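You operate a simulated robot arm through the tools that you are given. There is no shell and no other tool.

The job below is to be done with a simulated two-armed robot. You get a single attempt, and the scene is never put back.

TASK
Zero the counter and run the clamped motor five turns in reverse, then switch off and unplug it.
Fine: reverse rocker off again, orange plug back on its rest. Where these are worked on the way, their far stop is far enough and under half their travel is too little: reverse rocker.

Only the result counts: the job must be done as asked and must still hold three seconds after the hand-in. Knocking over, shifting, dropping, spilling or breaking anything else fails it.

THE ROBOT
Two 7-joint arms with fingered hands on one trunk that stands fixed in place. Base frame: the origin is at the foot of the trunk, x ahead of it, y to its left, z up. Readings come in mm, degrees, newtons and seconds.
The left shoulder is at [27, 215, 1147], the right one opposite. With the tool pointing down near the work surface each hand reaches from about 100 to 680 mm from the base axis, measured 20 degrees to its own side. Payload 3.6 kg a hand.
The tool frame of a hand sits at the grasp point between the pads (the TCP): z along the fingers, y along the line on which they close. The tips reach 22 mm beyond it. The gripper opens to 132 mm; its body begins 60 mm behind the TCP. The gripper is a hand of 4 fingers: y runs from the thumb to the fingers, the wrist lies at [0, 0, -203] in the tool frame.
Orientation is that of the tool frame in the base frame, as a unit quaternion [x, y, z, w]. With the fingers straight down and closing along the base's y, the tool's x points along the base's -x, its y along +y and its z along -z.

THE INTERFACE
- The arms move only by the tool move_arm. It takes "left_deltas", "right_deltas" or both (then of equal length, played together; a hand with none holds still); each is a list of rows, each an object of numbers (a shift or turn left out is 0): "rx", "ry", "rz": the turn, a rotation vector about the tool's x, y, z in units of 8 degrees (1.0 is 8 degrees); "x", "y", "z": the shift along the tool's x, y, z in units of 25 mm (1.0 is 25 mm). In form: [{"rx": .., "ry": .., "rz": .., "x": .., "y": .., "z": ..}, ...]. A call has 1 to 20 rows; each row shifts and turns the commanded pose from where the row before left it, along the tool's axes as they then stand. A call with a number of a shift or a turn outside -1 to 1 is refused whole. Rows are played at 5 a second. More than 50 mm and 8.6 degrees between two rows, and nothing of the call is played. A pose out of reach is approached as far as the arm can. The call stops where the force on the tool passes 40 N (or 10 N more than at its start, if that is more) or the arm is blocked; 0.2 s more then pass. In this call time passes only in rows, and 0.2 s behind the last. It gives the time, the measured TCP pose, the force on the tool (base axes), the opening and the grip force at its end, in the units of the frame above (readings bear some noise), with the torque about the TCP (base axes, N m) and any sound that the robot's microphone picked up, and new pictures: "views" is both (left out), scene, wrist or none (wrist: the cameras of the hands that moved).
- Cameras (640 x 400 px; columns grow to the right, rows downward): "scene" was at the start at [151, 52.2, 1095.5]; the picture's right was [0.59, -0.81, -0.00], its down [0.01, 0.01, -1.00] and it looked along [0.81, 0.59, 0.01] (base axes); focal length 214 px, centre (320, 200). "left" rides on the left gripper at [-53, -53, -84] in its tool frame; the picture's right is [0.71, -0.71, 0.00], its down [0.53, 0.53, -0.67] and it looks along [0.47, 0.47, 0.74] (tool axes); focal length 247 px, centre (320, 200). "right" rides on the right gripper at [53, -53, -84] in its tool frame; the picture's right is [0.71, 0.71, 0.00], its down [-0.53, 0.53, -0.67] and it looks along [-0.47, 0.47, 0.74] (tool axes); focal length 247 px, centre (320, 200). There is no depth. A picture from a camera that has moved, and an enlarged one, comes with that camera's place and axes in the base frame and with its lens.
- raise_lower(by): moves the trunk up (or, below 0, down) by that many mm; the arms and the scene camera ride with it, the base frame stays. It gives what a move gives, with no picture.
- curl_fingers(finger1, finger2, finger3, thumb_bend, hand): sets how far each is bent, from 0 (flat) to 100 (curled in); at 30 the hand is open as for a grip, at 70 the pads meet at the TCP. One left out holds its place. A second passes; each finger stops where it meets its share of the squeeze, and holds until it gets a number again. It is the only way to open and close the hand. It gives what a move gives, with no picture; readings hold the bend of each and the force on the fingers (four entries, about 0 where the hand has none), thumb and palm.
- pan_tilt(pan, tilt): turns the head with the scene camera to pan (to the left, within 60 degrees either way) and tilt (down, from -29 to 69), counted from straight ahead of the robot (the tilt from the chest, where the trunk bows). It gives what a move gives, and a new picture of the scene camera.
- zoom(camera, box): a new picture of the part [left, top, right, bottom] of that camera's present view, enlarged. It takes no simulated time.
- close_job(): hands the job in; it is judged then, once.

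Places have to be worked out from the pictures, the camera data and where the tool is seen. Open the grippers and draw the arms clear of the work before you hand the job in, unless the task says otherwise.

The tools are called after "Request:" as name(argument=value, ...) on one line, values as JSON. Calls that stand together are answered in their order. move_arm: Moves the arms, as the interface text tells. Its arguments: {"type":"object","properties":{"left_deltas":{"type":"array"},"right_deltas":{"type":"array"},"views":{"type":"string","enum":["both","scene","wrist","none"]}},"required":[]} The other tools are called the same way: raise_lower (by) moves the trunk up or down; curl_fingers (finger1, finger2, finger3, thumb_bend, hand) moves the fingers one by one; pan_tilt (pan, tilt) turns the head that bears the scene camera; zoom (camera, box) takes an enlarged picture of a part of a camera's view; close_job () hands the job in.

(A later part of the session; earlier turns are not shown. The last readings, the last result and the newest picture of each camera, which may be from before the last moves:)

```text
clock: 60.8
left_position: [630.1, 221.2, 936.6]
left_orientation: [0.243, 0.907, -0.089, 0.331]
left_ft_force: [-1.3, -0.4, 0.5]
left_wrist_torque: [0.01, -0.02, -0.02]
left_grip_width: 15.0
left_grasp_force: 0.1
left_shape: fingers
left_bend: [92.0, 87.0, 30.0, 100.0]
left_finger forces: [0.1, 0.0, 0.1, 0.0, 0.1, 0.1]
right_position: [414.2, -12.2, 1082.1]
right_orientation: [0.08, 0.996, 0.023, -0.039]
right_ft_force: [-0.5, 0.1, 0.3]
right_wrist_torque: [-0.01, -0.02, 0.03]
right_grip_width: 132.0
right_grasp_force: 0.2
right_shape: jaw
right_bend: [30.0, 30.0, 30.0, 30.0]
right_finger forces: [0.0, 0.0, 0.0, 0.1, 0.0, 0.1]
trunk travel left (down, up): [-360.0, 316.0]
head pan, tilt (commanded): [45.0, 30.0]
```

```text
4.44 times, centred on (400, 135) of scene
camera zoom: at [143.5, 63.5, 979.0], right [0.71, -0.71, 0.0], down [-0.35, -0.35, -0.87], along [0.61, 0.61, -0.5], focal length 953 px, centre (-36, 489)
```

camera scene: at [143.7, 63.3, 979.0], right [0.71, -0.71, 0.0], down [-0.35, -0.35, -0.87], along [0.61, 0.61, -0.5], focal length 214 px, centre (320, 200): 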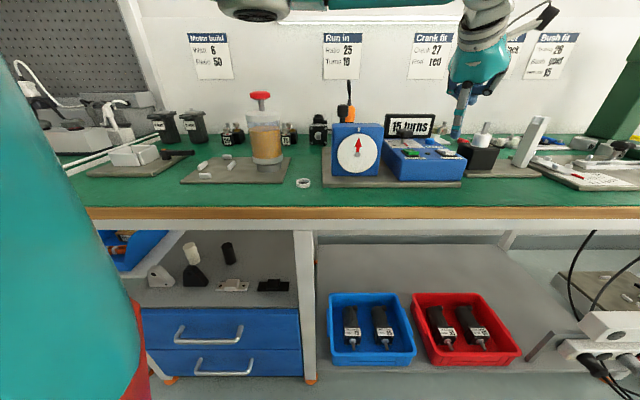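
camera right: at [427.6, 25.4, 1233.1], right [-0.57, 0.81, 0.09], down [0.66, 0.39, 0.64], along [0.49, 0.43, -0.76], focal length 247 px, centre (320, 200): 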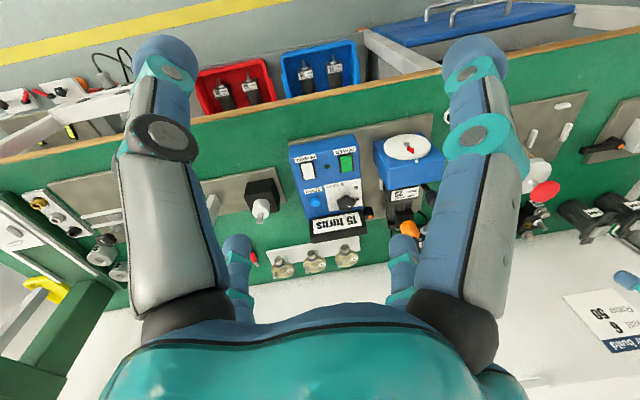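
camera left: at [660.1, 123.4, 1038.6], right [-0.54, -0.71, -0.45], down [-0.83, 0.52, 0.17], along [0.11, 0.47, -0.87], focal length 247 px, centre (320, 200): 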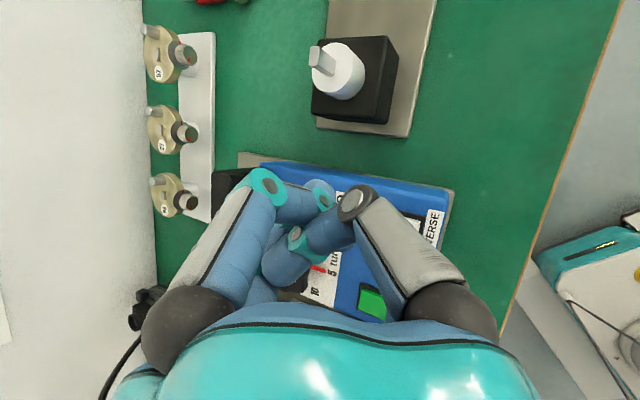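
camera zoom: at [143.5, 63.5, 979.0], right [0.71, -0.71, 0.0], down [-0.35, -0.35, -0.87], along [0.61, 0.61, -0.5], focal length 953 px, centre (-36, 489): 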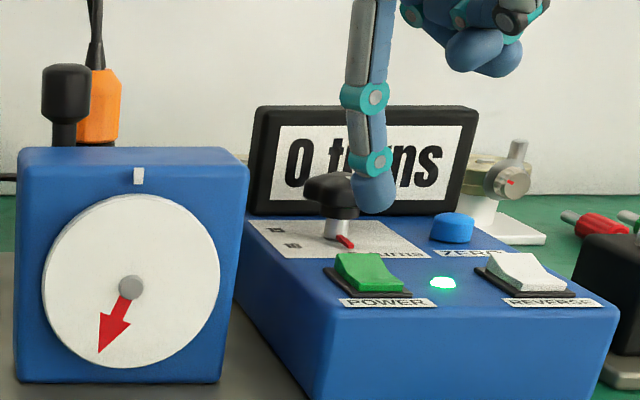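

4.43 turns by now (t=60.8). I step to about 61.4 and look again.

Request:
move_arm(left_deltas=[{"z": 0}, {"z": 0}, {"z": 0}], views="none")

Request:
zoom(camera="scene", box=[340, 90, 460, 180])

```text
clock: 61.6
left_position: [630.9, 221.4, 935.7]
left_orientation: [0.243, 0.908, -0.089, 0.33]
left_ft_force: [0.5, 0.4, -1.0]
left_wrist_torque: [0.05, -0.01, 0.02]
left_grip_width: 15.0
left_grasp_force: 0.1
left_shape: fingers
left_bend: [92.0, 87.0, 30.0, 100.0]
left_finger forces: [0.1, 0.0, 0.0, 0.0, 0.0, 0.1]
right_position: [414.1, -12.8, 1083.8]
right_orientation: [0.08, 0.996, 0.024, -0.039]
right_ft_force: [-0.8, 0.1, -0.3]
right_wrist_torque: [0.02, -0.01, 0.05]
right_grip_width: 131.9
right_grasp_force: 0.1
right_shape: jaw
right_bend: [30.0, 30.0, 30.0, 30.0]
right_finger forces: [0.0, 0.0, 0.0, 0.0, 0.0, 0.0]
trunk travel left (down, up): [-360.0, 316.0]
head pan, tilt (commanded): [45.0, 30.0]
```

```text
4.44 times, centred on (400, 135) of scene
camera zoom: at [143.5, 63.5, 979.0], right [0.71, -0.71, 0.0], down [-0.35, -0.35, -0.87], along [0.61, 0.61, -0.5], focal length 953 px, centre (-36, 489)
```

zoom: 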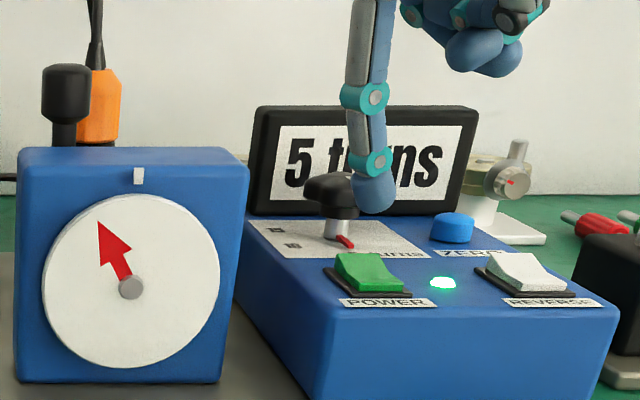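

The display reads "5 turns". I check whether the dial has stopped by itself.

Request:
move_arm(left_deltas=[{"z": 0}], views="none")

Request:
zoom(camera="scene", box=[340, 90, 460, 180])

```text
clock: 62.0
left_position: [629.1, 220.1, 936.6]
left_orientation: [0.244, 0.907, -0.09, 0.331]
left_ft_force: [0.9, 0.1, -0.3]
left_wrist_torque: [0.02, -0.02, 0.0]
left_grip_width: 15.2
left_grasp_force: 0.0
left_shape: fingers
left_bend: [92.0, 87.0, 30.0, 100.0]
left_finger forces: [0.0, 0.0, 0.1, 0.0, 0.0, 0.0]
right_position: [414.5, -12.4, 1083.3]
right_orientation: [0.08, 0.996, 0.025, -0.039]
right_ft_force: [0.7, -0.1, 0.3]
right_wrist_torque: [-0.01, -0.01, 0.03]
right_grip_width: 132.1
right_grasp_force: 0.0
right_shape: jaw
right_bend: [30.0, 30.0, 30.0, 30.0]
right_finger forces: [0.0, 0.1, 0.1, 0.0, 0.0, 0.0]
trunk travel left (down, up): [-360.0, 316.0]
head pan, tilt (commanded): [45.0, 30.0]
```

```text
4.44 times, centred on (400, 135) of scene
camera zoom: at [143.5, 63.5, 979.0], right [0.71, -0.71, 0.0], down [-0.35, -0.35, -0.87], along [0.61, 0.61, -0.5], focal length 953 px, centre (-36, 489)
```

zoom: 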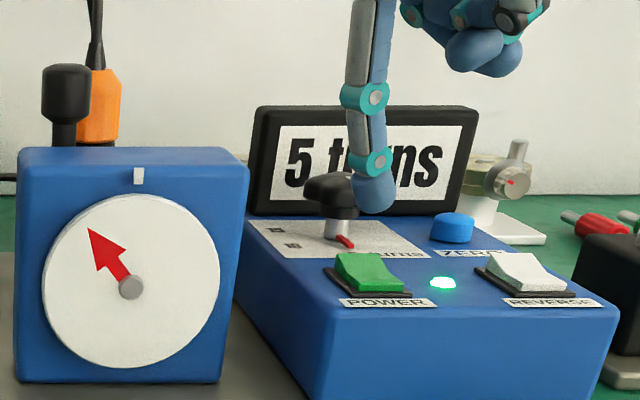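

It coasted to a stop by itself with "5 turns" on the display. The tip is above POWER's far end, so I press it to switch off.

Request:
move_arm(left_deltas=[{"x": 0.36, "z": 0.429}, {"x": 0.154, "z": 0.184}, {"x": 0.116, "z": 0.138}], views="none")

Request:
zoom(camera="scene", box=[340, 90, 460, 180])

Request:
zoom(camera="right", box=[300, 190, 400, 270])

```text
clock: 62.8
left_position: [630.8, 221.3, 912.9]
left_orientation: [0.242, 0.908, -0.088, 0.33]
left_ft_force: [-1.0, -0.2, 3.4]
left_wrist_torque: [0.06, 0.13, -0.02]
left_grip_width: 14.9
left_grasp_force: 1.3
left_shape: fingers
left_bend: [92.0, 87.0, 30.0, 100.0]
left_finger forces: [0.0, 0.0, 2.8, 0.0, 0.0, 0.0]
right_position: [413.3, -13.3, 1083.3]
right_orientation: [0.078, 0.996, 0.024, -0.038]
right_ft_force: [-0.1, 0.3, 0.8]
right_wrist_torque: [-0.01, 0.02, -0.02]
right_grip_width: 131.9
right_grasp_force: 0.1
right_shape: jaw
right_bend: [30.0, 30.0, 30.0, 30.0]
right_finger forces: [0.0, 0.1, 0.1, 0.0, 0.0, 0.0]
trunk travel left (down, up): [-360.0, 316.0]
head pan, tilt (commanded): [45.0, 30.0]
```

```text
4.44 times, centred on (400, 135) of scene
camera zoom: at [143.2, 63.4, 979.1], right [0.71, -0.71, 0.0], down [-0.35, -0.35, -0.87], along [0.61, 0.61, -0.5], focal length 953 px, centre (-36, 489)
```

zoom: 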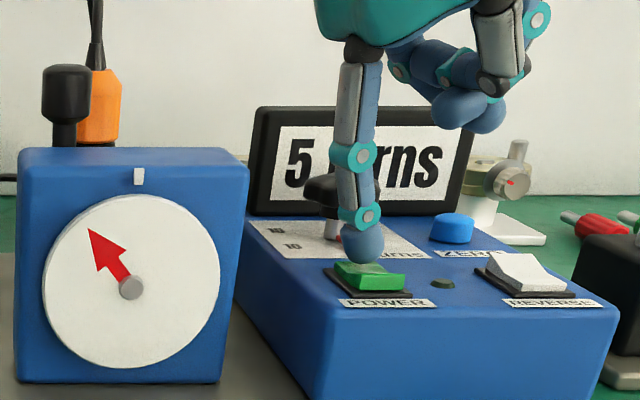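

```text
5.00 times, centred on (350, 230) of right
camera zoom: at [359.9, -61.6, 1168.1], right [-0.58, 0.81, 0.09], down [0.65, 0.4, 0.64], along [0.49, 0.43, -0.76], focal length 1235 px, centre (170, 50)
```

zoom: 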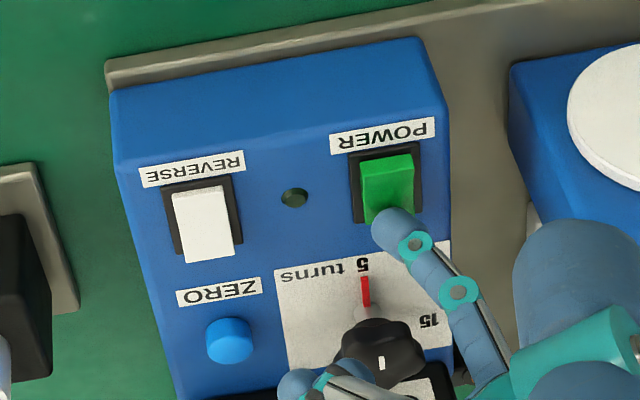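

Lamp is out and POWER has flipped back. I push 3 mm further to be sure it is fully at its stop, then lift and go over REVERSE's far end.

Request:
move_arm(left_deltas=[{"x": 0.077, "z": 0.092}, {"x": -0.3, "z": -0.36}, {"x": -0.643, "z": -0.766}, {"x": -0.4, "z": -0.48}], views="none")

Request:
zoom(camera="scene", box=[400, 125, 475, 165])

```text
clock: 63.8
left_position: [629.4, 220.3, 962.6]
left_orientation: [0.242, 0.908, -0.089, 0.33]
left_ft_force: [0.1, 0.3, -0.4]
left_wrist_torque: [-0.03, 0.02, 0.02]
left_grip_width: 15.1
left_grasp_force: 0.0
left_shape: fingers
left_bend: [92.0, 87.0, 30.0, 100.0]
left_finger forces: [0.0, 0.0, 0.0, 0.0, 0.0, 0.0]
right_position: [414.3, -11.8, 1080.6]
right_orientation: [0.08, 0.996, 0.024, -0.039]
right_ft_force: [0.5, 0.4, 1.1]
right_wrist_torque: [0.0, 0.02, 0.04]
right_grip_width: 131.8
right_grasp_force: 0.1
right_shape: jaw
right_bend: [30.0, 30.0, 30.0, 30.0]
right_finger forces: [0.0, 0.0, 0.1, 0.1, 0.1, 0.0]
trunk travel left (down, up): [-360.0, 316.0]
head pan, tilt (commanded): [45.0, 30.0]
```

```text
8.53 times, centred on (438, 145) of scene
camera zoom: at [143.4, 63.4, 979.0], right [0.71, -0.71, 0.0], down [-0.35, -0.35, -0.87], along [0.61, 0.61, -0.5], focal length 1830 px, centre (-683, 669)
```

zoom: 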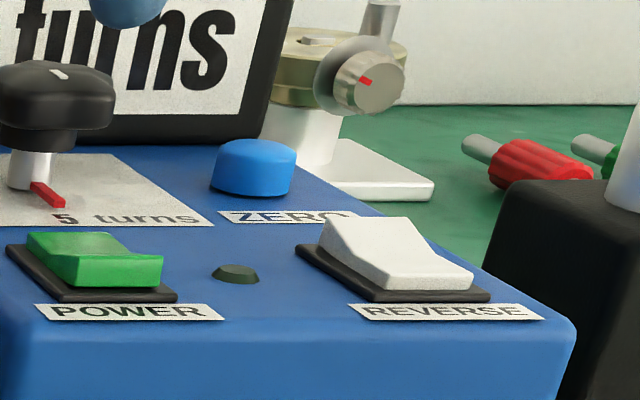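

POWER is off, REVERSE still on. I move the fingertip above the far end of REVERSE.

Request:
move_arm(left_deltas=[{"x": -0.496, "y": -0.226, "z": 0.88}, {"x": -0.496, "y": -0.226, "z": 0.88}, {"x": -0.496, "y": -0.226, "z": 0.88}], views="none")

Request:
zoom(camera="scene", box=[390, 90, 490, 170])

Request:
zoom(camera="right", box=[290, 200, 390, 280])

```text
clock: 64.6
left_position: [682.7, 169.6, 935.3]
left_orientation: [0.244, 0.907, -0.089, 0.331]
left_ft_force: [-0.5, 0.5, 0.2]
left_wrist_torque: [-0.02, -0.05, 0.0]
left_grip_width: 15.1
left_grasp_force: 0.1
left_shape: fingers
left_bend: [92.0, 87.0, 30.0, 100.0]
left_finger forces: [0.1, 0.0, 0.0, 0.1, 0.1, 0.0]
right_position: [414.5, -12.5, 1081.9]
right_orientation: [0.08, 0.996, 0.024, -0.039]
right_ft_force: [-0.2, -1.0, 0.1]
right_wrist_torque: [0.01, 0.01, 0.0]
right_grip_width: 131.8
right_grasp_force: 0.0
right_shape: jaw
right_bend: [30.0, 30.0, 30.0, 30.0]
right_finger forces: [0.0, 0.0, 0.0, 0.0, 0.0, 0.0]
trunk travel left (down, up): [-360.0, 316.0]
head pan, tilt (commanded): [45.0, 30.0]
```

```text
5.00 times, centred on (440, 130) of scene
camera zoom: at [143.9, 63.2, 978.9], right [0.71, -0.71, 0.0], down [-0.35, -0.35, -0.87], along [0.61, 0.61, -0.5], focal length 1072 px, centre (-280, 550)
```

zoom: 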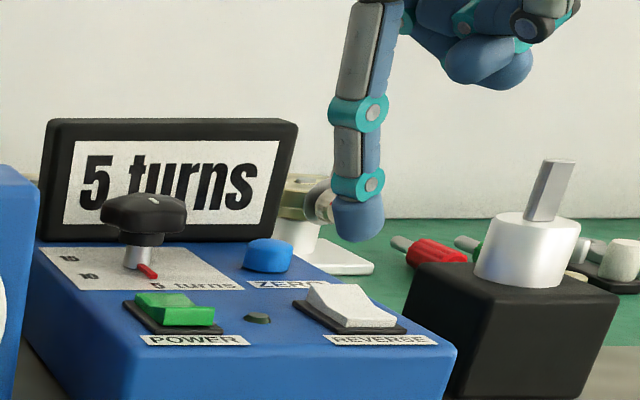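

```text
5.00 times, centred on (340, 240) of right
camera zoom: at [360.6, -61.9, 1167.8], right [-0.58, 0.81, 0.09], down [0.65, 0.4, 0.64], along [0.49, 0.43, -0.76], focal length 1235 px, centre (220, 0)
```

zoom: 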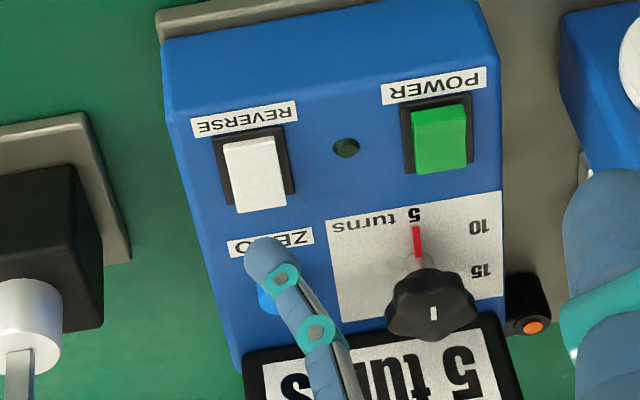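

The tip is at about [647, 195]; I shift it 4 mm nearer onto the raised far end and press REVERSE off.

Request:
move_arm(left_deltas=[{"x": 0.05, "y": -0.13, "z": -0.04}, {"x": 0.36, "z": 0.429}, {"x": 0.154, "z": 0.184}, {"x": 0.116, "z": 0.138}], views="none")

Request:
zoom(camera="scene", box=[410, 115, 480, 165])

```text
clock: 65.6
left_position: [678.3, 169.4, 912.8]
left_orientation: [0.242, 0.907, -0.088, 0.333]
left_ft_force: [-1.7, 1.4, 8.4]
left_wrist_torque: [0.28, 0.44, -0.05]
left_grip_width: 15.1
left_grasp_force: 4.2
left_shape: fingers
left_bend: [92.0, 87.0, 30.0, 100.0]
left_finger forces: [0.0, 0.0, 8.5, 0.0, 0.1, 0.0]
right_position: [413.3, -11.5, 1082.6]
right_orientation: [0.079, 0.996, 0.024, -0.038]
right_ft_force: [-0.1, -0.6, -0.4]
right_wrist_torque: [0.04, 0.01, 0.03]
right_grip_width: 131.8
right_grasp_force: 0.1
right_shape: jaw
right_bend: [30.0, 30.0, 30.0, 30.0]
right_finger forces: [0.0, 0.1, 0.0, 0.1, 0.0, 0.1]
trunk travel left (down, up): [-360.0, 316.0]
head pan, tilt (commanded): [45.0, 30.0]
```

```text
8.00 times, centred on (445, 140) of scene
camera zoom: at [142.6, 63.4, 979.3], right [0.71, -0.71, 0.0], down [-0.35, -0.35, -0.87], along [0.61, 0.61, -0.5], focal length 1716 px, centre (-680, 680)
```

zoom: 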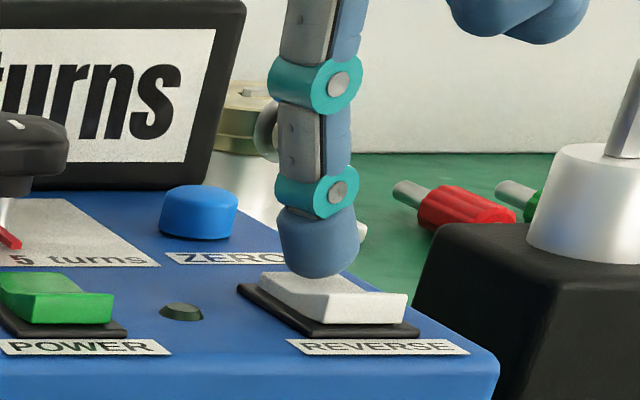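

REVERSE is flipped off. I push 2 mm more for certainty, then lift high and check the panel.

Request:
move_arm(left_deltas=[{"x": 0.05, "z": 0.06}, {"x": -0.3, "z": -0.36}, {"x": -0.643, "z": -0.766}, {"x": -0.643, "z": -0.766}, {"x": -0.643, "z": -0.766}], views="none")

Request:
zoom(camera="scene", box=[380, 105, 480, 165])

Request:
zoom(camera="right", box=[290, 190, 410, 270])

```text
clock: 66.8
left_position: [679.3, 169.8, 996.6]
left_orientation: [0.244, 0.908, -0.089, 0.33]
left_ft_force: [0.6, -0.6, -0.3]
left_wrist_torque: [0.0, 0.03, -0.02]
left_grip_width: 15.4
left_grasp_force: 0.0
left_shape: fingers
left_bend: [92.0, 87.0, 30.0, 100.0]
left_finger forces: [0.1, 0.1, 0.0, 0.0, 0.1, 0.0]
right_position: [415.6, -12.5, 1082.1]
right_orientation: [0.079, 0.996, 0.024, -0.039]
right_ft_force: [-0.1, -0.4, 0.0]
right_wrist_torque: [-0.01, -0.01, 0.02]
right_grip_width: 131.7
right_grasp_force: 0.0
right_shape: jaw
right_bend: [30.0, 30.0, 30.0, 30.0]
right_finger forces: [0.1, 0.0, 0.0, 0.0, 0.1, 0.0]
trunk travel left (down, up): [-360.0, 316.0]
head pan, tilt (commanded): [45.0, 30.0]
```

```text
6.40 times, centred on (430, 135) of scene
camera zoom: at [143.3, 63.4, 979.0], right [0.71, -0.71, 0.0], down [-0.35, -0.35, -0.87], along [0.61, 0.61, -0.5], focal length 1373 px, centre (-384, 616)
```

zoom: 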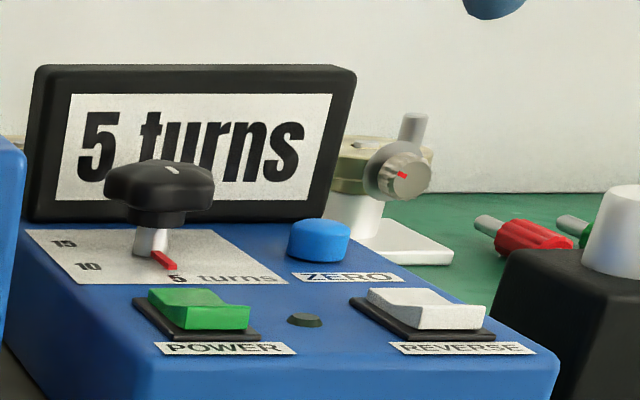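

```text
5.00 times, centred on (350, 230) of right
camera zoom: at [359.9, -61.7, 1168.1], right [-0.58, 0.81, 0.09], down [0.65, 0.4, 0.64], along [0.49, 0.43, -0.76], focal length 1235 px, centre (170, 50)
```

zoom: 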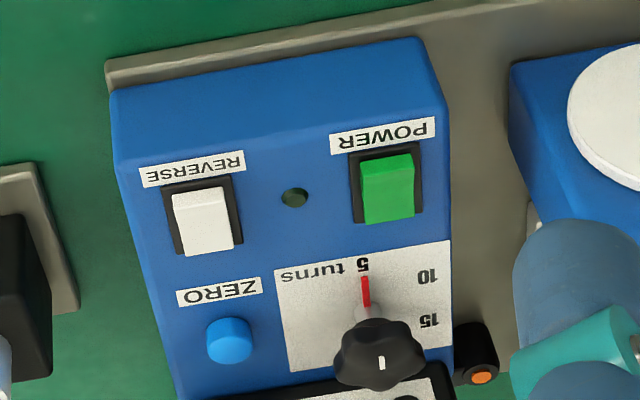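

Both rockers are off and the display shows 5 turns. Now the plug: I look closely at it and the cable from the scene camera and raise nothing yet.

Request:
zoom(camera="scene", box=[315, 65, 385, 135])

Request:
zoom(camera="left", box=[0, 0, 640, 400])

```text
5.71 times, centred on (350, 100) of scene
camera zoom: at [143.3, 63.4, 979.0], right [0.71, -0.71, 0.0], down [-0.35, -0.35, -0.87], along [0.61, 0.61, -0.5], focal length 1226 px, centre (149, 771)
```

zoom: 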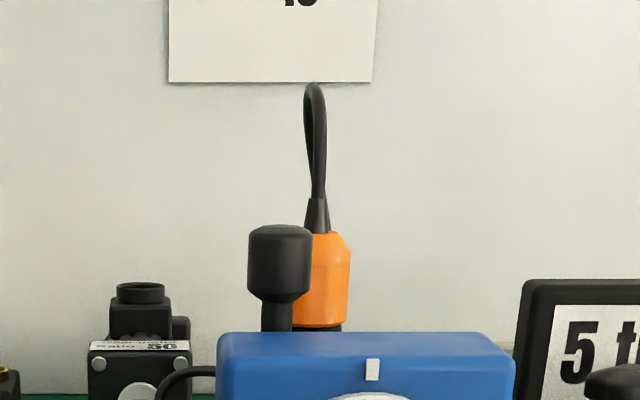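

```text
1.00 times, centred on (320, 200) of left (not enlarged: the box is as wide or as high as the picture)
camera zoom: at [642.0, 129.1, 1094.0], right [-0.82, -0.34, -0.45], down [-0.46, 0.87, 0.17], along [0.34, 0.35, -0.87], focal length 247 px, centre (320, 200)
```

zoom: 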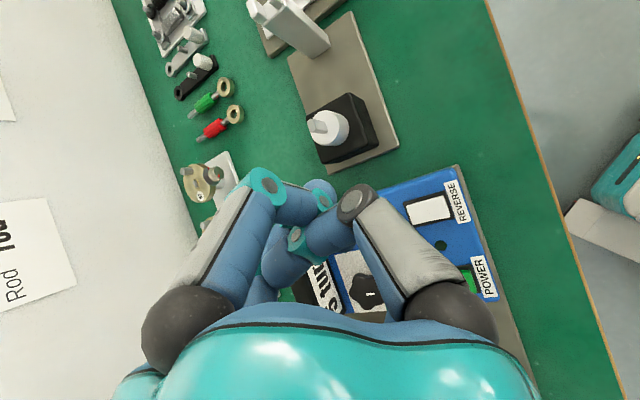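

For the plug I will use a four-finger grasp from above, tilted 16° toward the bench back so that the cable stays clear of the palm. First I bring the hand back to upright over free space with that small tilt.

Request:
move_arm(left_deltas=[{"rx": -0.603, "rz": -0.718}, {"rx": -0.603, "rz": -0.718}, {"rx": -0.603, "rz": -0.718}, {"rx": -0.603, "rz": -0.718}, {"x": 0.637, "y": 0.867, "z": -0.797}, {"x": 0.637, "y": 0.867, "z": -0.797}, {"x": 0.637, "y": 0.867, "z": -0.797}, {"x": 0.637, "y": 0.867, "z": -0.797}, {"x": 0.637, "y": 0.867, "z": -0.797}, {"x": 0.637, "y": 0.867, "z": -0.797}, {"ry": 1}, {"ry": 1}, {"ry": 1}, {"ry": 1}, {"ry": 1}, {"rx": -0.707, "ry": -0.707}, {"rx": -0.707, "ry": -0.707}], views="none")

Request:
curl_fingers(hand="left", finger1=42, finger2=42, finger3=42, thumb_bend=42)

Request:
zoom(camera="left", box=[0, 0, 640, 400])

```text
clock: 70.4
left_position: [530.0, 300.2, 1026.0]
left_orientation: [0.0, 0.99, 0.098, 0.098]
left_ft_force: [-0.3, 0.5, 0.2]
left_wrist_torque: [-0.04, -0.03, -0.02]
left_grip_width: 15.1
left_grasp_force: 0.1
left_shape: fingers
left_bend: [92.0, 87.0, 30.0, 100.0]
left_finger forces: [0.0, 0.0, 0.0, 0.0, 0.1, 0.0]
right_position: [416.0, -10.6, 1082.9]
right_orientation: [0.079, 0.996, 0.024, -0.039]
right_ft_force: [0.4, -0.8, 0.2]
right_wrist_torque: [0.0, 0.0, 0.02]
right_grip_width: 131.8
right_grasp_force: 0.1
right_shape: jaw
right_bend: [30.0, 30.0, 30.0, 30.0]
right_finger forces: [0.0, 0.0, 0.0, 0.0, 0.0, 0.0]
trunk travel left (down, up): [-360.0, 316.0]
head pan, tilt (commanded): [45.0, 30.0]
```

```text
clock: 71.4
left_position: [529.9, 298.6, 1025.7]
left_orientation: [0.0, 0.99, 0.099, 0.098]
left_ft_force: [0.1, -0.2, 0.8]
left_wrist_torque: [0.02, 0.0, 0.0]
left_grip_width: 59.4
left_grasp_force: 0.1
left_shape: fingers
left_bend: [42.0, 42.0, 42.0, 42.0]
left_finger forces: [0.0, 0.0, 0.0, 0.0, 0.0, 0.0]
right_position: [414.7, -13.3, 1082.4]
right_orientation: [0.08, 0.996, 0.024, -0.039]
right_ft_force: [0.6, -0.3, -0.6]
right_wrist_torque: [0.0, 0.02, -0.03]
right_grip_width: 132.0
right_grasp_force: 0.1
right_shape: jaw
right_bend: [30.0, 30.0, 30.0, 30.0]
right_finger forces: [0.0, 0.1, 0.0, 0.0, 0.0, 0.0]
trunk travel left (down, up): [-360.0, 316.0]
head pan, tilt (commanded): [45.0, 30.0]
```

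```text
1.00 times, centred on (320, 200) of left (not enlarged: the box is as wide or as high as the picture)
camera zoom: at [567.3, 229.7, 1106.0], right [-0.68, -0.68, -0.28], down [-0.66, 0.4, 0.64], along [-0.33, 0.62, -0.71], focal length 247 px, centre (320, 200)
```

zoom: 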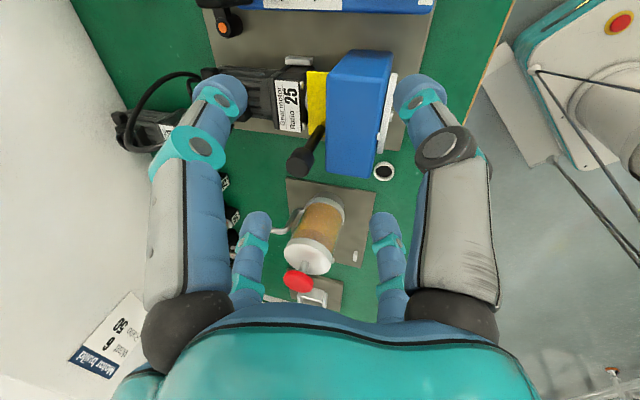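

This view again puts the rest at [408, 377]. I move to hover above the plug.

Request:
move_arm(left_deltas=[{"x": -0.543, "y": 0.843, "z": 0.398}, {"x": -0.543, "y": 0.843, "z": 0.398}, {"x": -0.543, "y": 0.843, "z": 0.398}, {"x": -0.543, "y": 0.843, "z": 0.398}, {"x": -0.543, "y": 0.843, "z": 0.398}, {"x": -0.543, "y": 0.843, "z": 0.398}], views="both")

Request:
zoom(camera="scene", box=[310, 20, 410, 130])

Request:
zoom(camera="left", box=[200, 0, 440, 160])

```text
clock: 72.8
left_position: [619.3, 434.9, 1009.1]
left_orientation: [0.0, 0.99, 0.099, 0.097]
left_ft_force: [0.9, 0.8, 0.5]
left_wrist_torque: [0.01, 0.0, -0.02]
left_grip_width: 59.6
left_grasp_force: 0.2
left_shape: fingers
left_bend: [42.0, 42.0, 42.0, 42.0]
left_finger forces: [0.0, 0.0, 0.1, 0.0, 0.0, 0.0]
right_position: [414.5, -12.5, 1082.7]
right_orientation: [0.08, 0.996, 0.024, -0.039]
right_ft_force: [0.2, -0.1, 0.3]
right_wrist_torque: [0.0, 0.0, 0.0]
right_grip_width: 132.2
right_grasp_force: 0.1
right_shape: jaw
right_bend: [30.0, 30.0, 30.0, 30.0]
right_finger forces: [0.0, 0.0, 0.0, 0.0, 0.0, 0.1]
trunk travel left (down, up): [-360.0, 316.0]
head pan, tilt (commanded): [45.0, 30.0]
camera scene: at [143.7, 63.5, 978.9], right [0.71, -0.71, 0.0], down [-0.35, -0.35, -0.87], along [0.61, 0.61, -0.5], focal length 214 px, centre (320, 200)
camera left: at [657.1, 363.6, 1088.9], right [-0.68, -0.68, -0.28], down [-0.66, 0.4, 0.64], along [-0.33, 0.62, -0.71], focal length 247 px, centre (320, 200)
```

scene: 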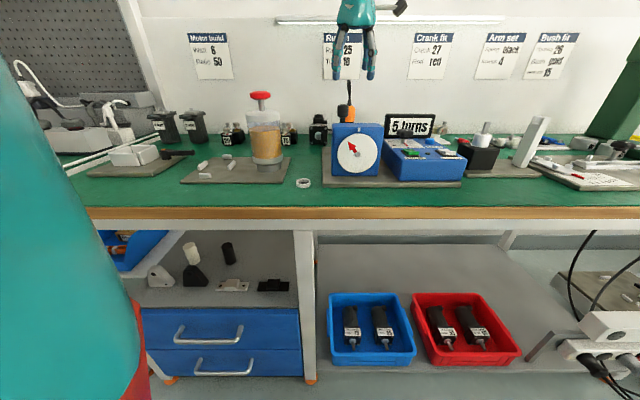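
left: 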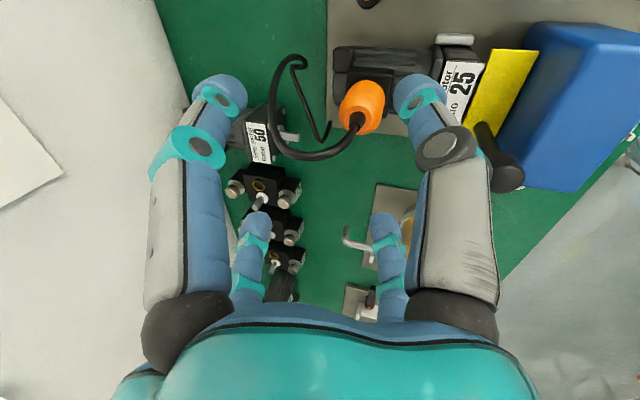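

```text
3.64 times, centred on (360, 75) of scene
camera zoom: at [143.7, 63.5, 978.9], right [0.71, -0.71, 0.0], down [-0.35, -0.35, -0.87], along [0.61, 0.61, -0.5], focal length 780 px, centre (174, 654)
```

zoom: 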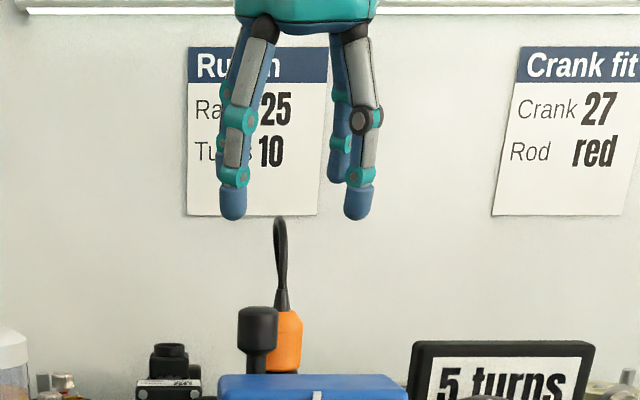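

```text
2.50 times, centred on (320, 80) of left
camera zoom: at [657.1, 363.6, 1088.9], right [-0.68, -0.68, -0.28], down [-0.66, 0.4, 0.64], along [-0.33, 0.62, -0.71], focal length 617 px, centre (320, 500)
```

zoom: 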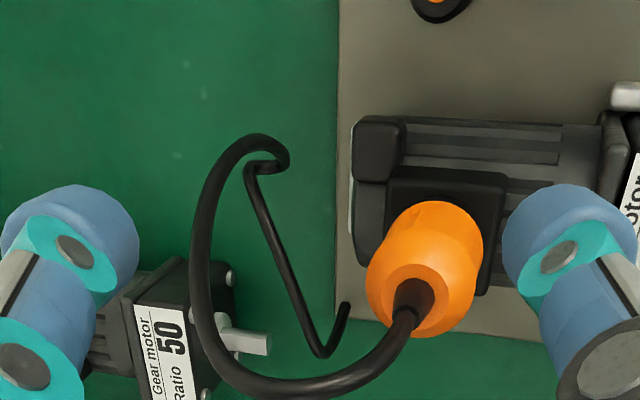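

Refined, the plug's axis is at about [619, 431.5], body from z 870 to 913, and the cable arcs backward between the two far fingers. I descend around it, pausing before the last part.

Request:
move_arm(left_deltas=[{"x": 0.169, "y": -0.194, "z": 0.817}, {"x": 0.169, "y": -0.194, "z": 0.817}, {"x": 0.169, "y": -0.194, "z": 0.817}, {"x": 0.169, "y": -0.194, "z": 0.817}], views="both")

Request:
zoom(camera="scene", box=[310, 50, 390, 130])

Request:
zoom(camera="left", box=[200, 40, 440, 200])

```text
clock: 73.8
left_position: [618.8, 430.3, 921.5]
left_orientation: [0.0, 0.99, 0.099, 0.098]
left_ft_force: [-0.1, -0.1, -0.3]
left_wrist_torque: [0.0, 0.02, -0.04]
left_grip_width: 59.7
left_grasp_force: 0.0
left_shape: fingers
left_bend: [42.0, 42.0, 42.0, 42.0]
left_finger forces: [0.0, 0.0, 0.0, 0.0, 0.0, 0.1]
right_position: [415.1, -13.3, 1082.9]
right_orientation: [0.08, 0.996, 0.024, -0.04]
right_ft_force: [-0.5, -0.1, -0.5]
right_wrist_torque: [-0.02, 0.02, -0.01]
right_grip_width: 132.0
right_grasp_force: 0.1
right_shape: jaw
right_bend: [30.0, 30.0, 30.0, 30.0]
right_finger forces: [0.1, 0.0, 0.0, 0.0, 0.0, 0.0]
trunk travel left (down, up): [-360.0, 316.0]
head pan, tilt (commanded): [45.0, 30.0]
camera scene: at [143.6, 63.5, 978.9], right [0.71, -0.71, 0.0], down [-0.35, -0.35, -0.87], along [0.61, 0.61, -0.5], focal length 214 px, centre (320, 200)
camera left: at [657.1, 359.8, 1002.9], right [-0.68, -0.68, -0.28], down [-0.66, 0.4, 0.64], along [-0.33, 0.62, -0.71], focal length 247 px, centre (320, 200)
```

scene: 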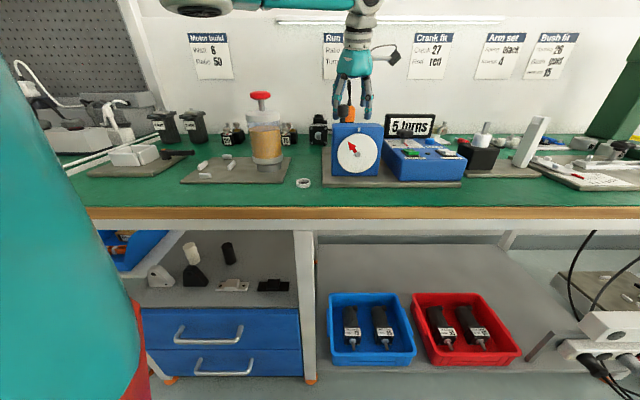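
left: 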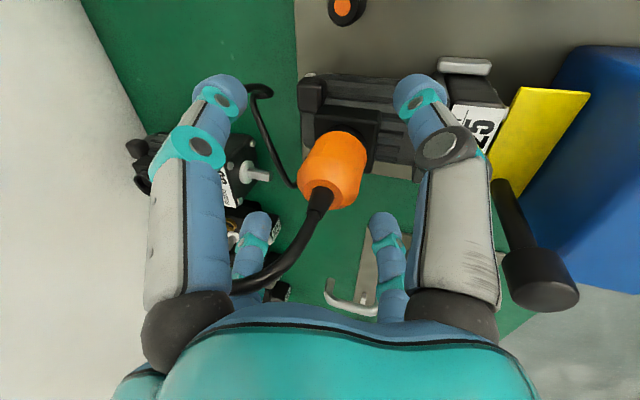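

```text
5.00 times, centred on (350, 90) of scene
camera zoom: at [143.6, 63.5, 978.9], right [0.71, -0.71, 0.0], down [-0.35, -0.35, -0.87], along [0.61, 0.61, -0.5], focal length 1072 px, centre (170, 750)
```

zoom: 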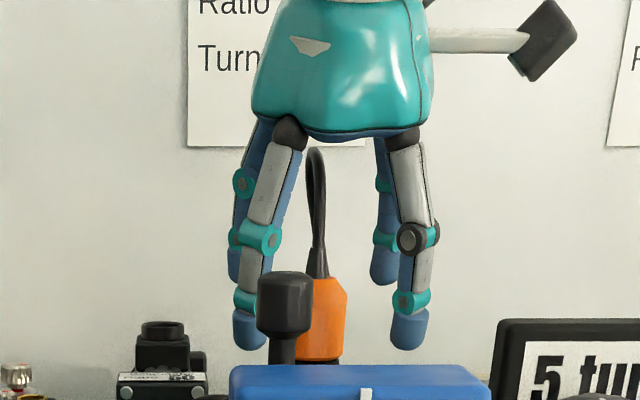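

```text
2.50 times, centred on (320, 120) of left
camera zoom: at [657.1, 359.8, 1002.9], right [-0.68, -0.68, -0.28], down [-0.66, 0.4, 0.64], along [-0.33, 0.62, -0.71], focal length 617 px, centre (320, 400)
```

zoom: 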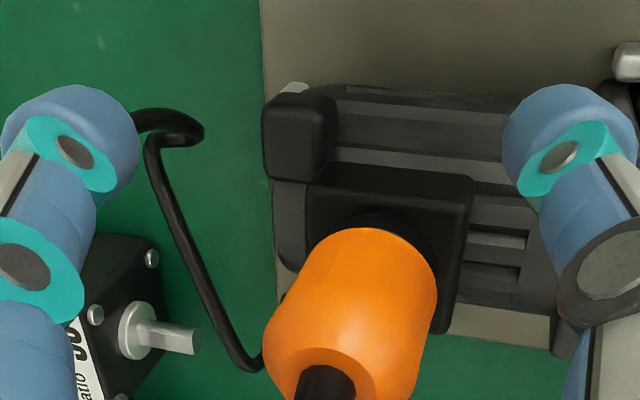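

All four fingers straddle the plug freely. I go the last 19 mm down and close the fingers.

Request:
move_arm(left_deltas=[{"x": 0.074, "y": -0.05, "z": 0.365}, {"x": 0.074, "y": -0.05, "z": 0.365}], views="none")

Request:
curl_fingers(hand="left", finger1=62, finger2=62, finger3=62, thumb_bend=62)

Request:
zoom(camera="left", box=[180, 60, 460, 260])

Request:
zoom(camera="scene", box=[310, 60, 390, 130])

```text
clock: 74.4
left_position: [620.6, 430.9, 904.3]
left_orientation: [0.0, 0.99, 0.098, 0.098]
left_ft_force: [0.0, 0.4, -0.4]
left_wrist_torque: [0.03, 0.02, -0.01]
left_grip_width: 59.7
left_grasp_force: 0.1
left_shape: fingers
left_bend: [42.0, 42.0, 42.0, 42.0]
left_finger forces: [0.0, 0.0, 0.1, 0.1, 0.0, 0.0]
right_position: [415.0, -11.9, 1082.0]
right_orientation: [0.08, 0.996, 0.024, -0.039]
right_ft_force: [-0.4, 0.5, 0.3]
right_wrist_torque: [0.0, -0.03, -0.01]
right_grip_width: 132.0
right_grasp_force: 0.1
right_shape: jaw
right_bend: [30.0, 30.0, 30.0, 30.0]
right_finger forces: [0.0, 0.0, 0.0, 0.0, 0.0, 0.0]
trunk travel left (down, up): [-360.0, 316.0]
head pan, tilt (commanded): [45.0, 30.0]
```

```text
clock: 75.4
left_position: [618.8, 431.7, 905.9]
left_orientation: [0.0, 0.99, 0.099, 0.098]
left_ft_force: [-2.5, -2.1, -1.3]
left_wrist_torque: [-0.03, 0.05, 0.02]
left_grip_width: 14.9
left_grasp_force: 2.8
left_shape: fingers
left_bend: [62.0, 61.0, 57.0, 60.0]
left_finger forces: [0.1, 0.4, 3.5, 0.0, 2.2, 0.1]
right_position: [414.0, -12.9, 1082.3]
right_orientation: [0.08, 0.996, 0.025, -0.039]
right_ft_force: [-0.1, 0.1, 0.8]
right_wrist_torque: [0.03, 0.02, -0.02]
right_grip_width: 131.7
right_grasp_force: 0.1
right_shape: jaw
right_bend: [30.0, 30.0, 30.0, 30.0]
right_finger forces: [0.0, 0.0, 0.0, 0.1, 0.0, 0.0]
trunk travel left (down, up): [-360.0, 316.0]
head pan, tilt (commanded): [45.0, 30.0]
```

```text
2.00 times, centred on (320, 160) of left
camera zoom: at [656.4, 361.1, 984.5], right [-0.68, -0.68, -0.27], down [-0.66, 0.4, 0.64], along [-0.33, 0.62, -0.71], focal length 494 px, centre (320, 280)
```

zoom: 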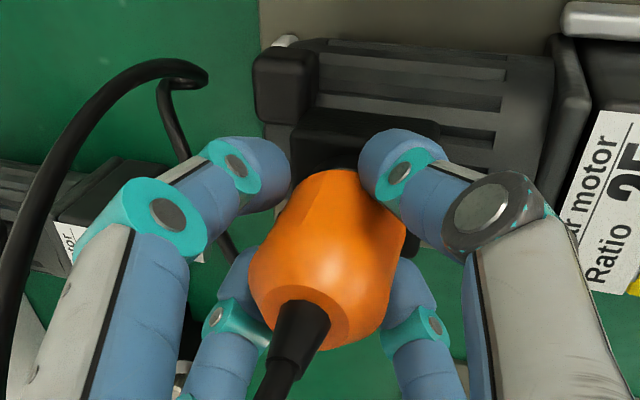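

```text
5.71 times, centred on (350, 95) of scene
camera zoom: at [143.3, 63.4, 979.0], right [0.71, -0.71, 0.0], down [-0.35, -0.35, -0.87], along [0.61, 0.61, -0.5], focal length 1226 px, centre (149, 800)
```

zoom: 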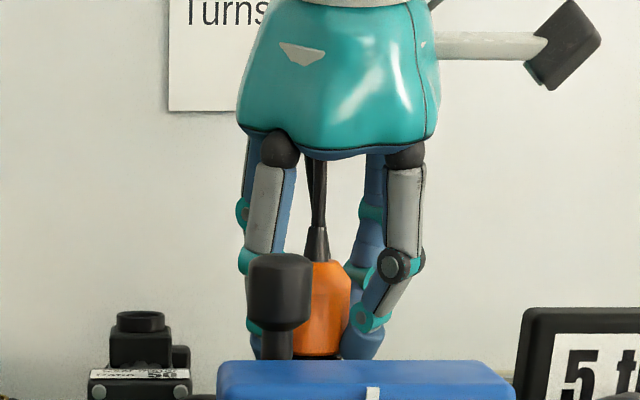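

The fingers lie on the orange body. I tighten the grip.

Request:
curl_fingers(hand="left", finger1=80, finger2=80, finger3=80, thumb_bend=80)

Request:
zoom(camera="left", box=[180, 60, 460, 260])

```text
clock: 76.4
left_position: [620.1, 431.2, 903.2]
left_orientation: [0.0, 0.99, 0.098, 0.098]
left_ft_force: [1.7, -6.0, -3.2]
left_wrist_torque: [-0.17, 0.05, 0.09]
left_grip_width: 9.1
left_grasp_force: 21.8
left_shape: fingers
left_bend: [65.0, 62.0, 57.0, 64.0]
left_finger forces: [7.7, 8.0, 8.6, 0.1, 19.2, 0.0]
right_position: [415.0, -12.7, 1081.7]
right_orientation: [0.079, 0.996, 0.025, -0.04]
right_ft_force: [-0.1, 0.3, -0.7]
right_wrist_torque: [-0.01, -0.01, 0.0]
right_grip_width: 131.6
right_grasp_force: 0.0
right_shape: jaw
right_bend: [30.0, 30.0, 30.0, 30.0]
right_finger forces: [0.0, 0.1, 0.0, 0.1, 0.0, 0.1]
trunk travel left (down, up): [-360.0, 316.0]
head pan, tilt (commanded): [45.0, 30.0]
```

```text
2.00 times, centred on (320, 160) of left
camera zoom: at [657.2, 360.4, 984.3], right [-0.68, -0.68, -0.27], down [-0.66, 0.4, 0.64], along [-0.33, 0.62, -0.71], focal length 494 px, centre (320, 280)
```

zoom: 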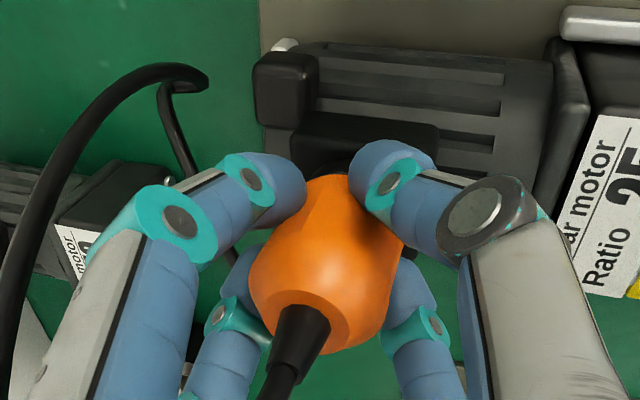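

Grip is firm (about 8 N per finger, 19 N thumb). I pull straight up in 8 mm steps.

Request:
move_arm(left_deltas=[{"x": -0.062, "y": 0.062, "z": -0.307}, {"x": -0.062, "y": 0.062, "z": -0.307}, {"x": -0.062, "y": 0.062, "z": -0.307}], views="none")

Request:
zoom(camera="left", box=[180, 60, 460, 260])

Request:
zoom(camera="scene", box=[310, 60, 390, 130])

```text
clock: 77.2
left_position: [618.7, 431.9, 928.0]
left_orientation: [0.0, 0.99, 0.099, 0.098]
left_ft_force: [-0.1, -0.6, 0.0]
left_wrist_torque: [0.03, -0.01, -0.01]
left_grip_width: 8.2
left_grasp_force: 20.0
left_shape: fingers
left_bend: [65.0, 62.0, 57.0, 65.0]
left_finger forces: [7.9, 8.8, 7.0, 0.1, 17.0, 0.0]
right_position: [413.4, -12.6, 1082.5]
right_orientation: [0.08, 0.996, 0.024, -0.039]
right_ft_force: [0.2, 0.4, 0.7]
right_wrist_torque: [-0.01, 0.04, -0.02]
right_grip_width: 131.7
right_grasp_force: 0.1
right_shape: jaw
right_bend: [30.0, 30.0, 30.0, 30.0]
right_finger forces: [0.0, 0.1, 0.0, 0.1, 0.1, 0.1]
trunk travel left (down, up): [-360.0, 316.0]
head pan, tilt (commanded): [45.0, 30.0]
```

```text
2.00 times, centred on (320, 160) of left
camera zoom: at [656.4, 362.2, 1009.5], right [-0.68, -0.68, -0.28], down [-0.66, 0.4, 0.64], along [-0.33, 0.62, -0.71], focal length 494 px, centre (320, 280)
```

zoom: 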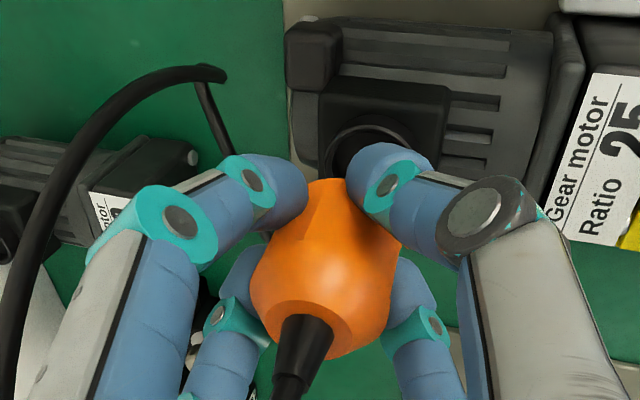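

```text
5.71 times, centred on (350, 95) of scene
camera zoom: at [143.2, 63.5, 979.1], right [0.71, -0.71, 0.0], down [-0.35, -0.35, -0.87], along [0.61, 0.61, -0.5], focal length 1226 px, centre (149, 800)
```

zoom: 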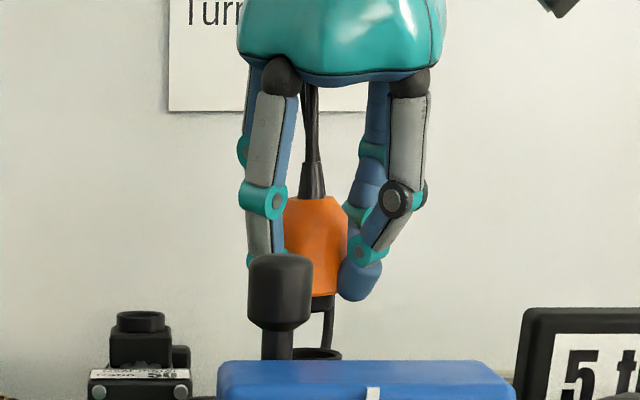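

The plug came free with the hand. I lift it to about z 1010 and carry it over to the rest at [408, 377].

Request:
move_arm(left_deltas=[{"x": -0.16, "y": 0.16, "z": -0.788}, {"x": -0.16, "y": 0.16, "z": -0.788}, {"x": -0.16, "y": 0.16, "z": -0.788}, {"x": -0.16, "y": 0.16, "z": -0.788}], views="both")

Request:
zoom(camera="scene", box=[300, 0, 400, 130])

```text
clock: 78.2
left_position: [619.2, 432.0, 1009.8]
left_orientation: [-0.001, 0.99, 0.098, 0.098]
left_ft_force: [-0.1, 0.5, -0.6]
left_wrist_torque: [0.0, 0.01, -0.03]
left_grip_width: 8.3
left_grasp_force: 20.2
left_shape: fingers
left_bend: [65.0, 62.0, 57.0, 65.0]
left_finger forces: [7.9, 8.9, 6.9, 0.1, 16.8, 0.0]
right_position: [415.0, -11.1, 1083.0]
right_orientation: [0.079, 0.996, 0.024, -0.039]
right_ft_force: [1.0, 0.5, -0.2]
right_wrist_torque: [-0.02, 0.0, 0.02]
right_grip_width: 132.1
right_grasp_force: 0.1
right_shape: jaw
right_bend: [30.0, 30.0, 30.0, 30.0]
right_finger forces: [0.0, 0.1, 0.0, 0.1, 0.0, 0.1]
trunk travel left (down, up): [-360.0, 316.0]
head pan, tilt (commanded): [45.0, 30.0]
camera scene: at [143.4, 63.4, 979.0], right [0.71, -0.71, 0.0], down [-0.35, -0.35, -0.87], along [0.61, 0.61, -0.5], focal length 214 px, centre (320, 200)
camera left: at [656.5, 362.5, 1091.0], right [-0.68, -0.68, -0.27], down [-0.66, 0.4, 0.64], along [-0.33, 0.62, -0.71], focal length 247 px, centre (320, 200)
```

scene: 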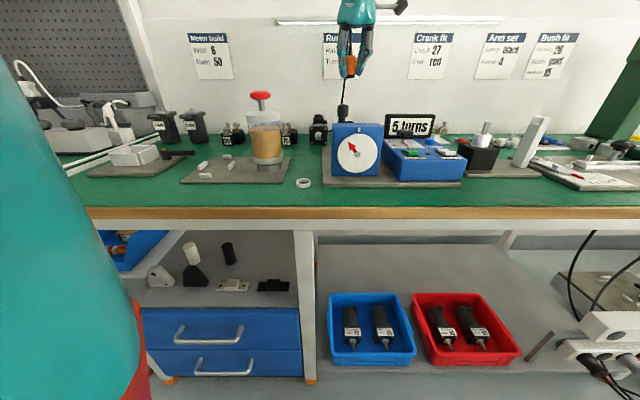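
left: 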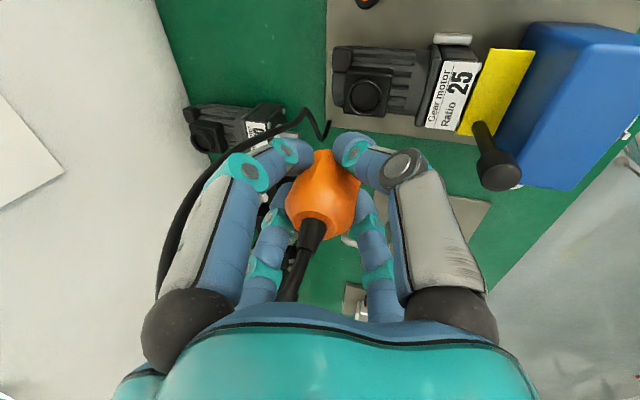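

```text
3.08 times, centred on (350, 65) of scene
camera zoom: at [143.4, 63.4, 979.0], right [0.71, -0.71, 0.0], down [-0.35, -0.35, -0.87], along [0.61, 0.61, -0.5], focal length 660 px, centre (228, 615)
```

zoom: 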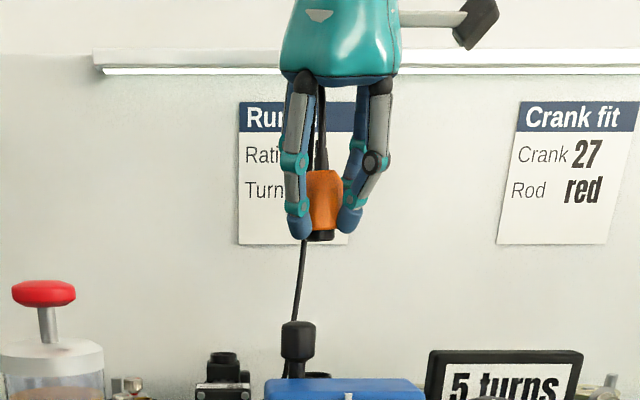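

The plug hangs vertically in the grasp and the motor stayed put. I carry it over to above the rest.

Request:
move_arm(left_deltas=[{"x": 0.915, "y": -0.221, "z": -0.23}, {"x": 0.915, "y": -0.221, "z": -0.23}, {"x": 0.915, "y": -0.221, "z": -0.23}, {"x": 0.915, "y": -0.221, "z": -0.23}, {"x": 0.915, "y": -0.221, "z": -0.23}, {"x": 0.915, "y": -0.221, "z": -0.23}, {"x": 0.915, "y": -0.221, "z": -0.23}, {"x": 0.915, "y": -0.221, "z": -0.23}, {"x": 0.915, "y": -0.221, "z": -0.23}], views="both")

Request:
zoom(camera="scene", box=[210, 20, 390, 200])

Request:
zoom(camera="left", box=[180, 60, 460, 260])

```text
clock: 80.2
left_position: [407.9, 378.1, 1010.6]
left_orientation: [0.0, 0.99, 0.098, 0.098]
left_ft_force: [-0.6, 0.5, 0.1]
left_wrist_torque: [-0.02, -0.01, -0.02]
left_grip_width: 7.6
left_grasp_force: 19.9
left_shape: fingers
left_bend: [65.0, 62.0, 57.0, 65.0]
left_finger forces: [7.9, 9.1, 6.6, 0.0, 16.3, 0.0]
right_position: [413.8, -13.3, 1083.9]
right_orientation: [0.08, 0.996, 0.024, -0.039]
right_ft_force: [-0.6, 0.1, -0.2]
right_wrist_torque: [-0.01, 0.0, 0.0]
right_grip_width: 131.8
right_grasp_force: 0.0
right_shape: jaw
right_bend: [30.0, 30.0, 30.0, 30.0]
right_finger forces: [0.1, 0.1, 0.0, 0.1, 0.0, 0.0]
trunk travel left (down, up): [-360.0, 316.0]
head pan, tilt (commanded): [45.0, 30.0]
camera scene: at [143.1, 63.5, 979.1], right [0.71, -0.71, 0.0], down [-0.35, -0.35, -0.87], along [0.61, 0.61, -0.5], focal length 214 px, centre (320, 200)
camera left: at [445.7, 307.8, 1090.9], right [-0.68, -0.68, -0.28], down [-0.66, 0.4, 0.64], along [-0.33, 0.62, -0.72], focal length 247 px, centre (320, 200)
```

scene: 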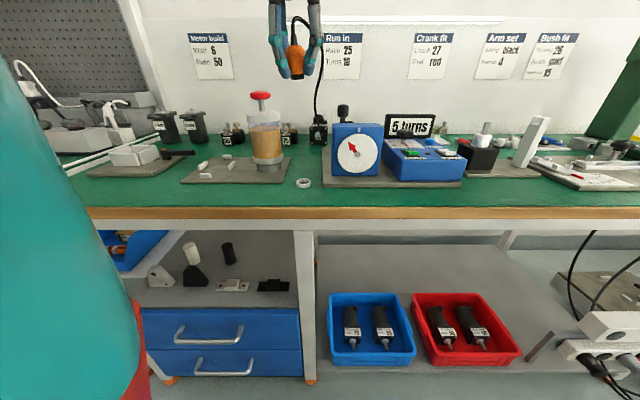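
left: 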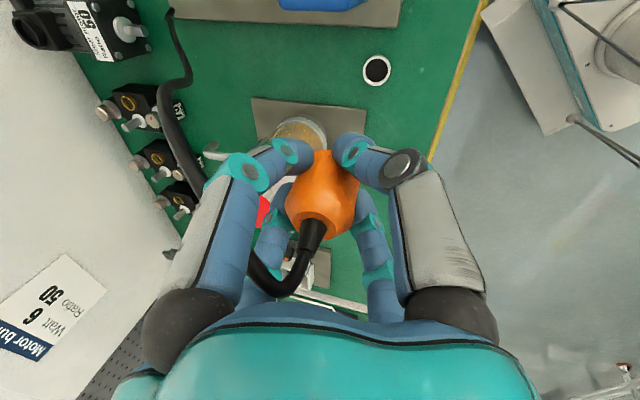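

```text
2.22 times, centred on (300, 110) of scene
camera zoom: at [143.1, 63.5, 979.1], right [0.71, -0.71, 0.0], down [-0.35, -0.35, -0.87], along [0.61, 0.61, -0.5], focal length 477 px, centre (364, 400)
```

zoom: 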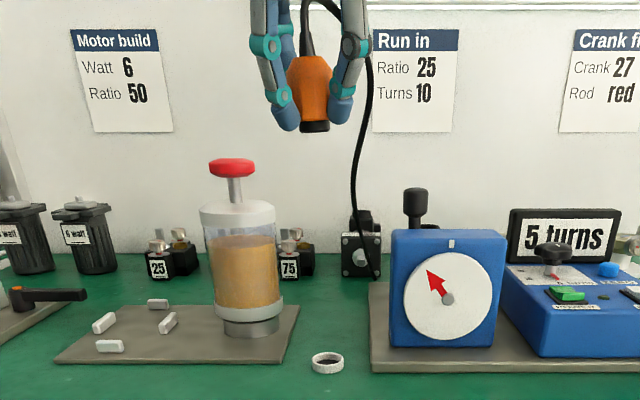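

```text
2.00 times, centred on (320, 160) of left
camera zoom: at [445.7, 307.8, 1090.9], right [-0.68, -0.68, -0.28], down [-0.66, 0.4, 0.64], along [-0.33, 0.62, -0.72], focal length 494 px, centre (320, 280)
```

zoom: 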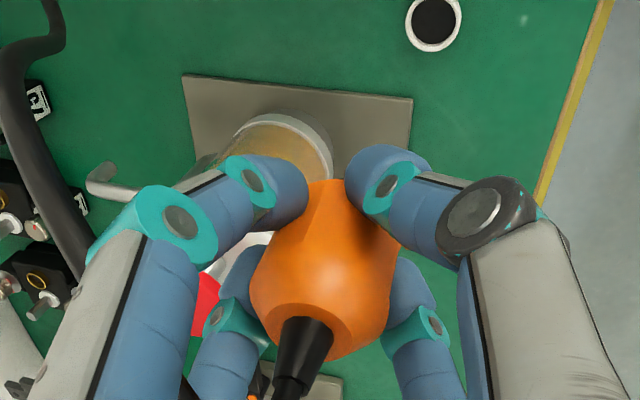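

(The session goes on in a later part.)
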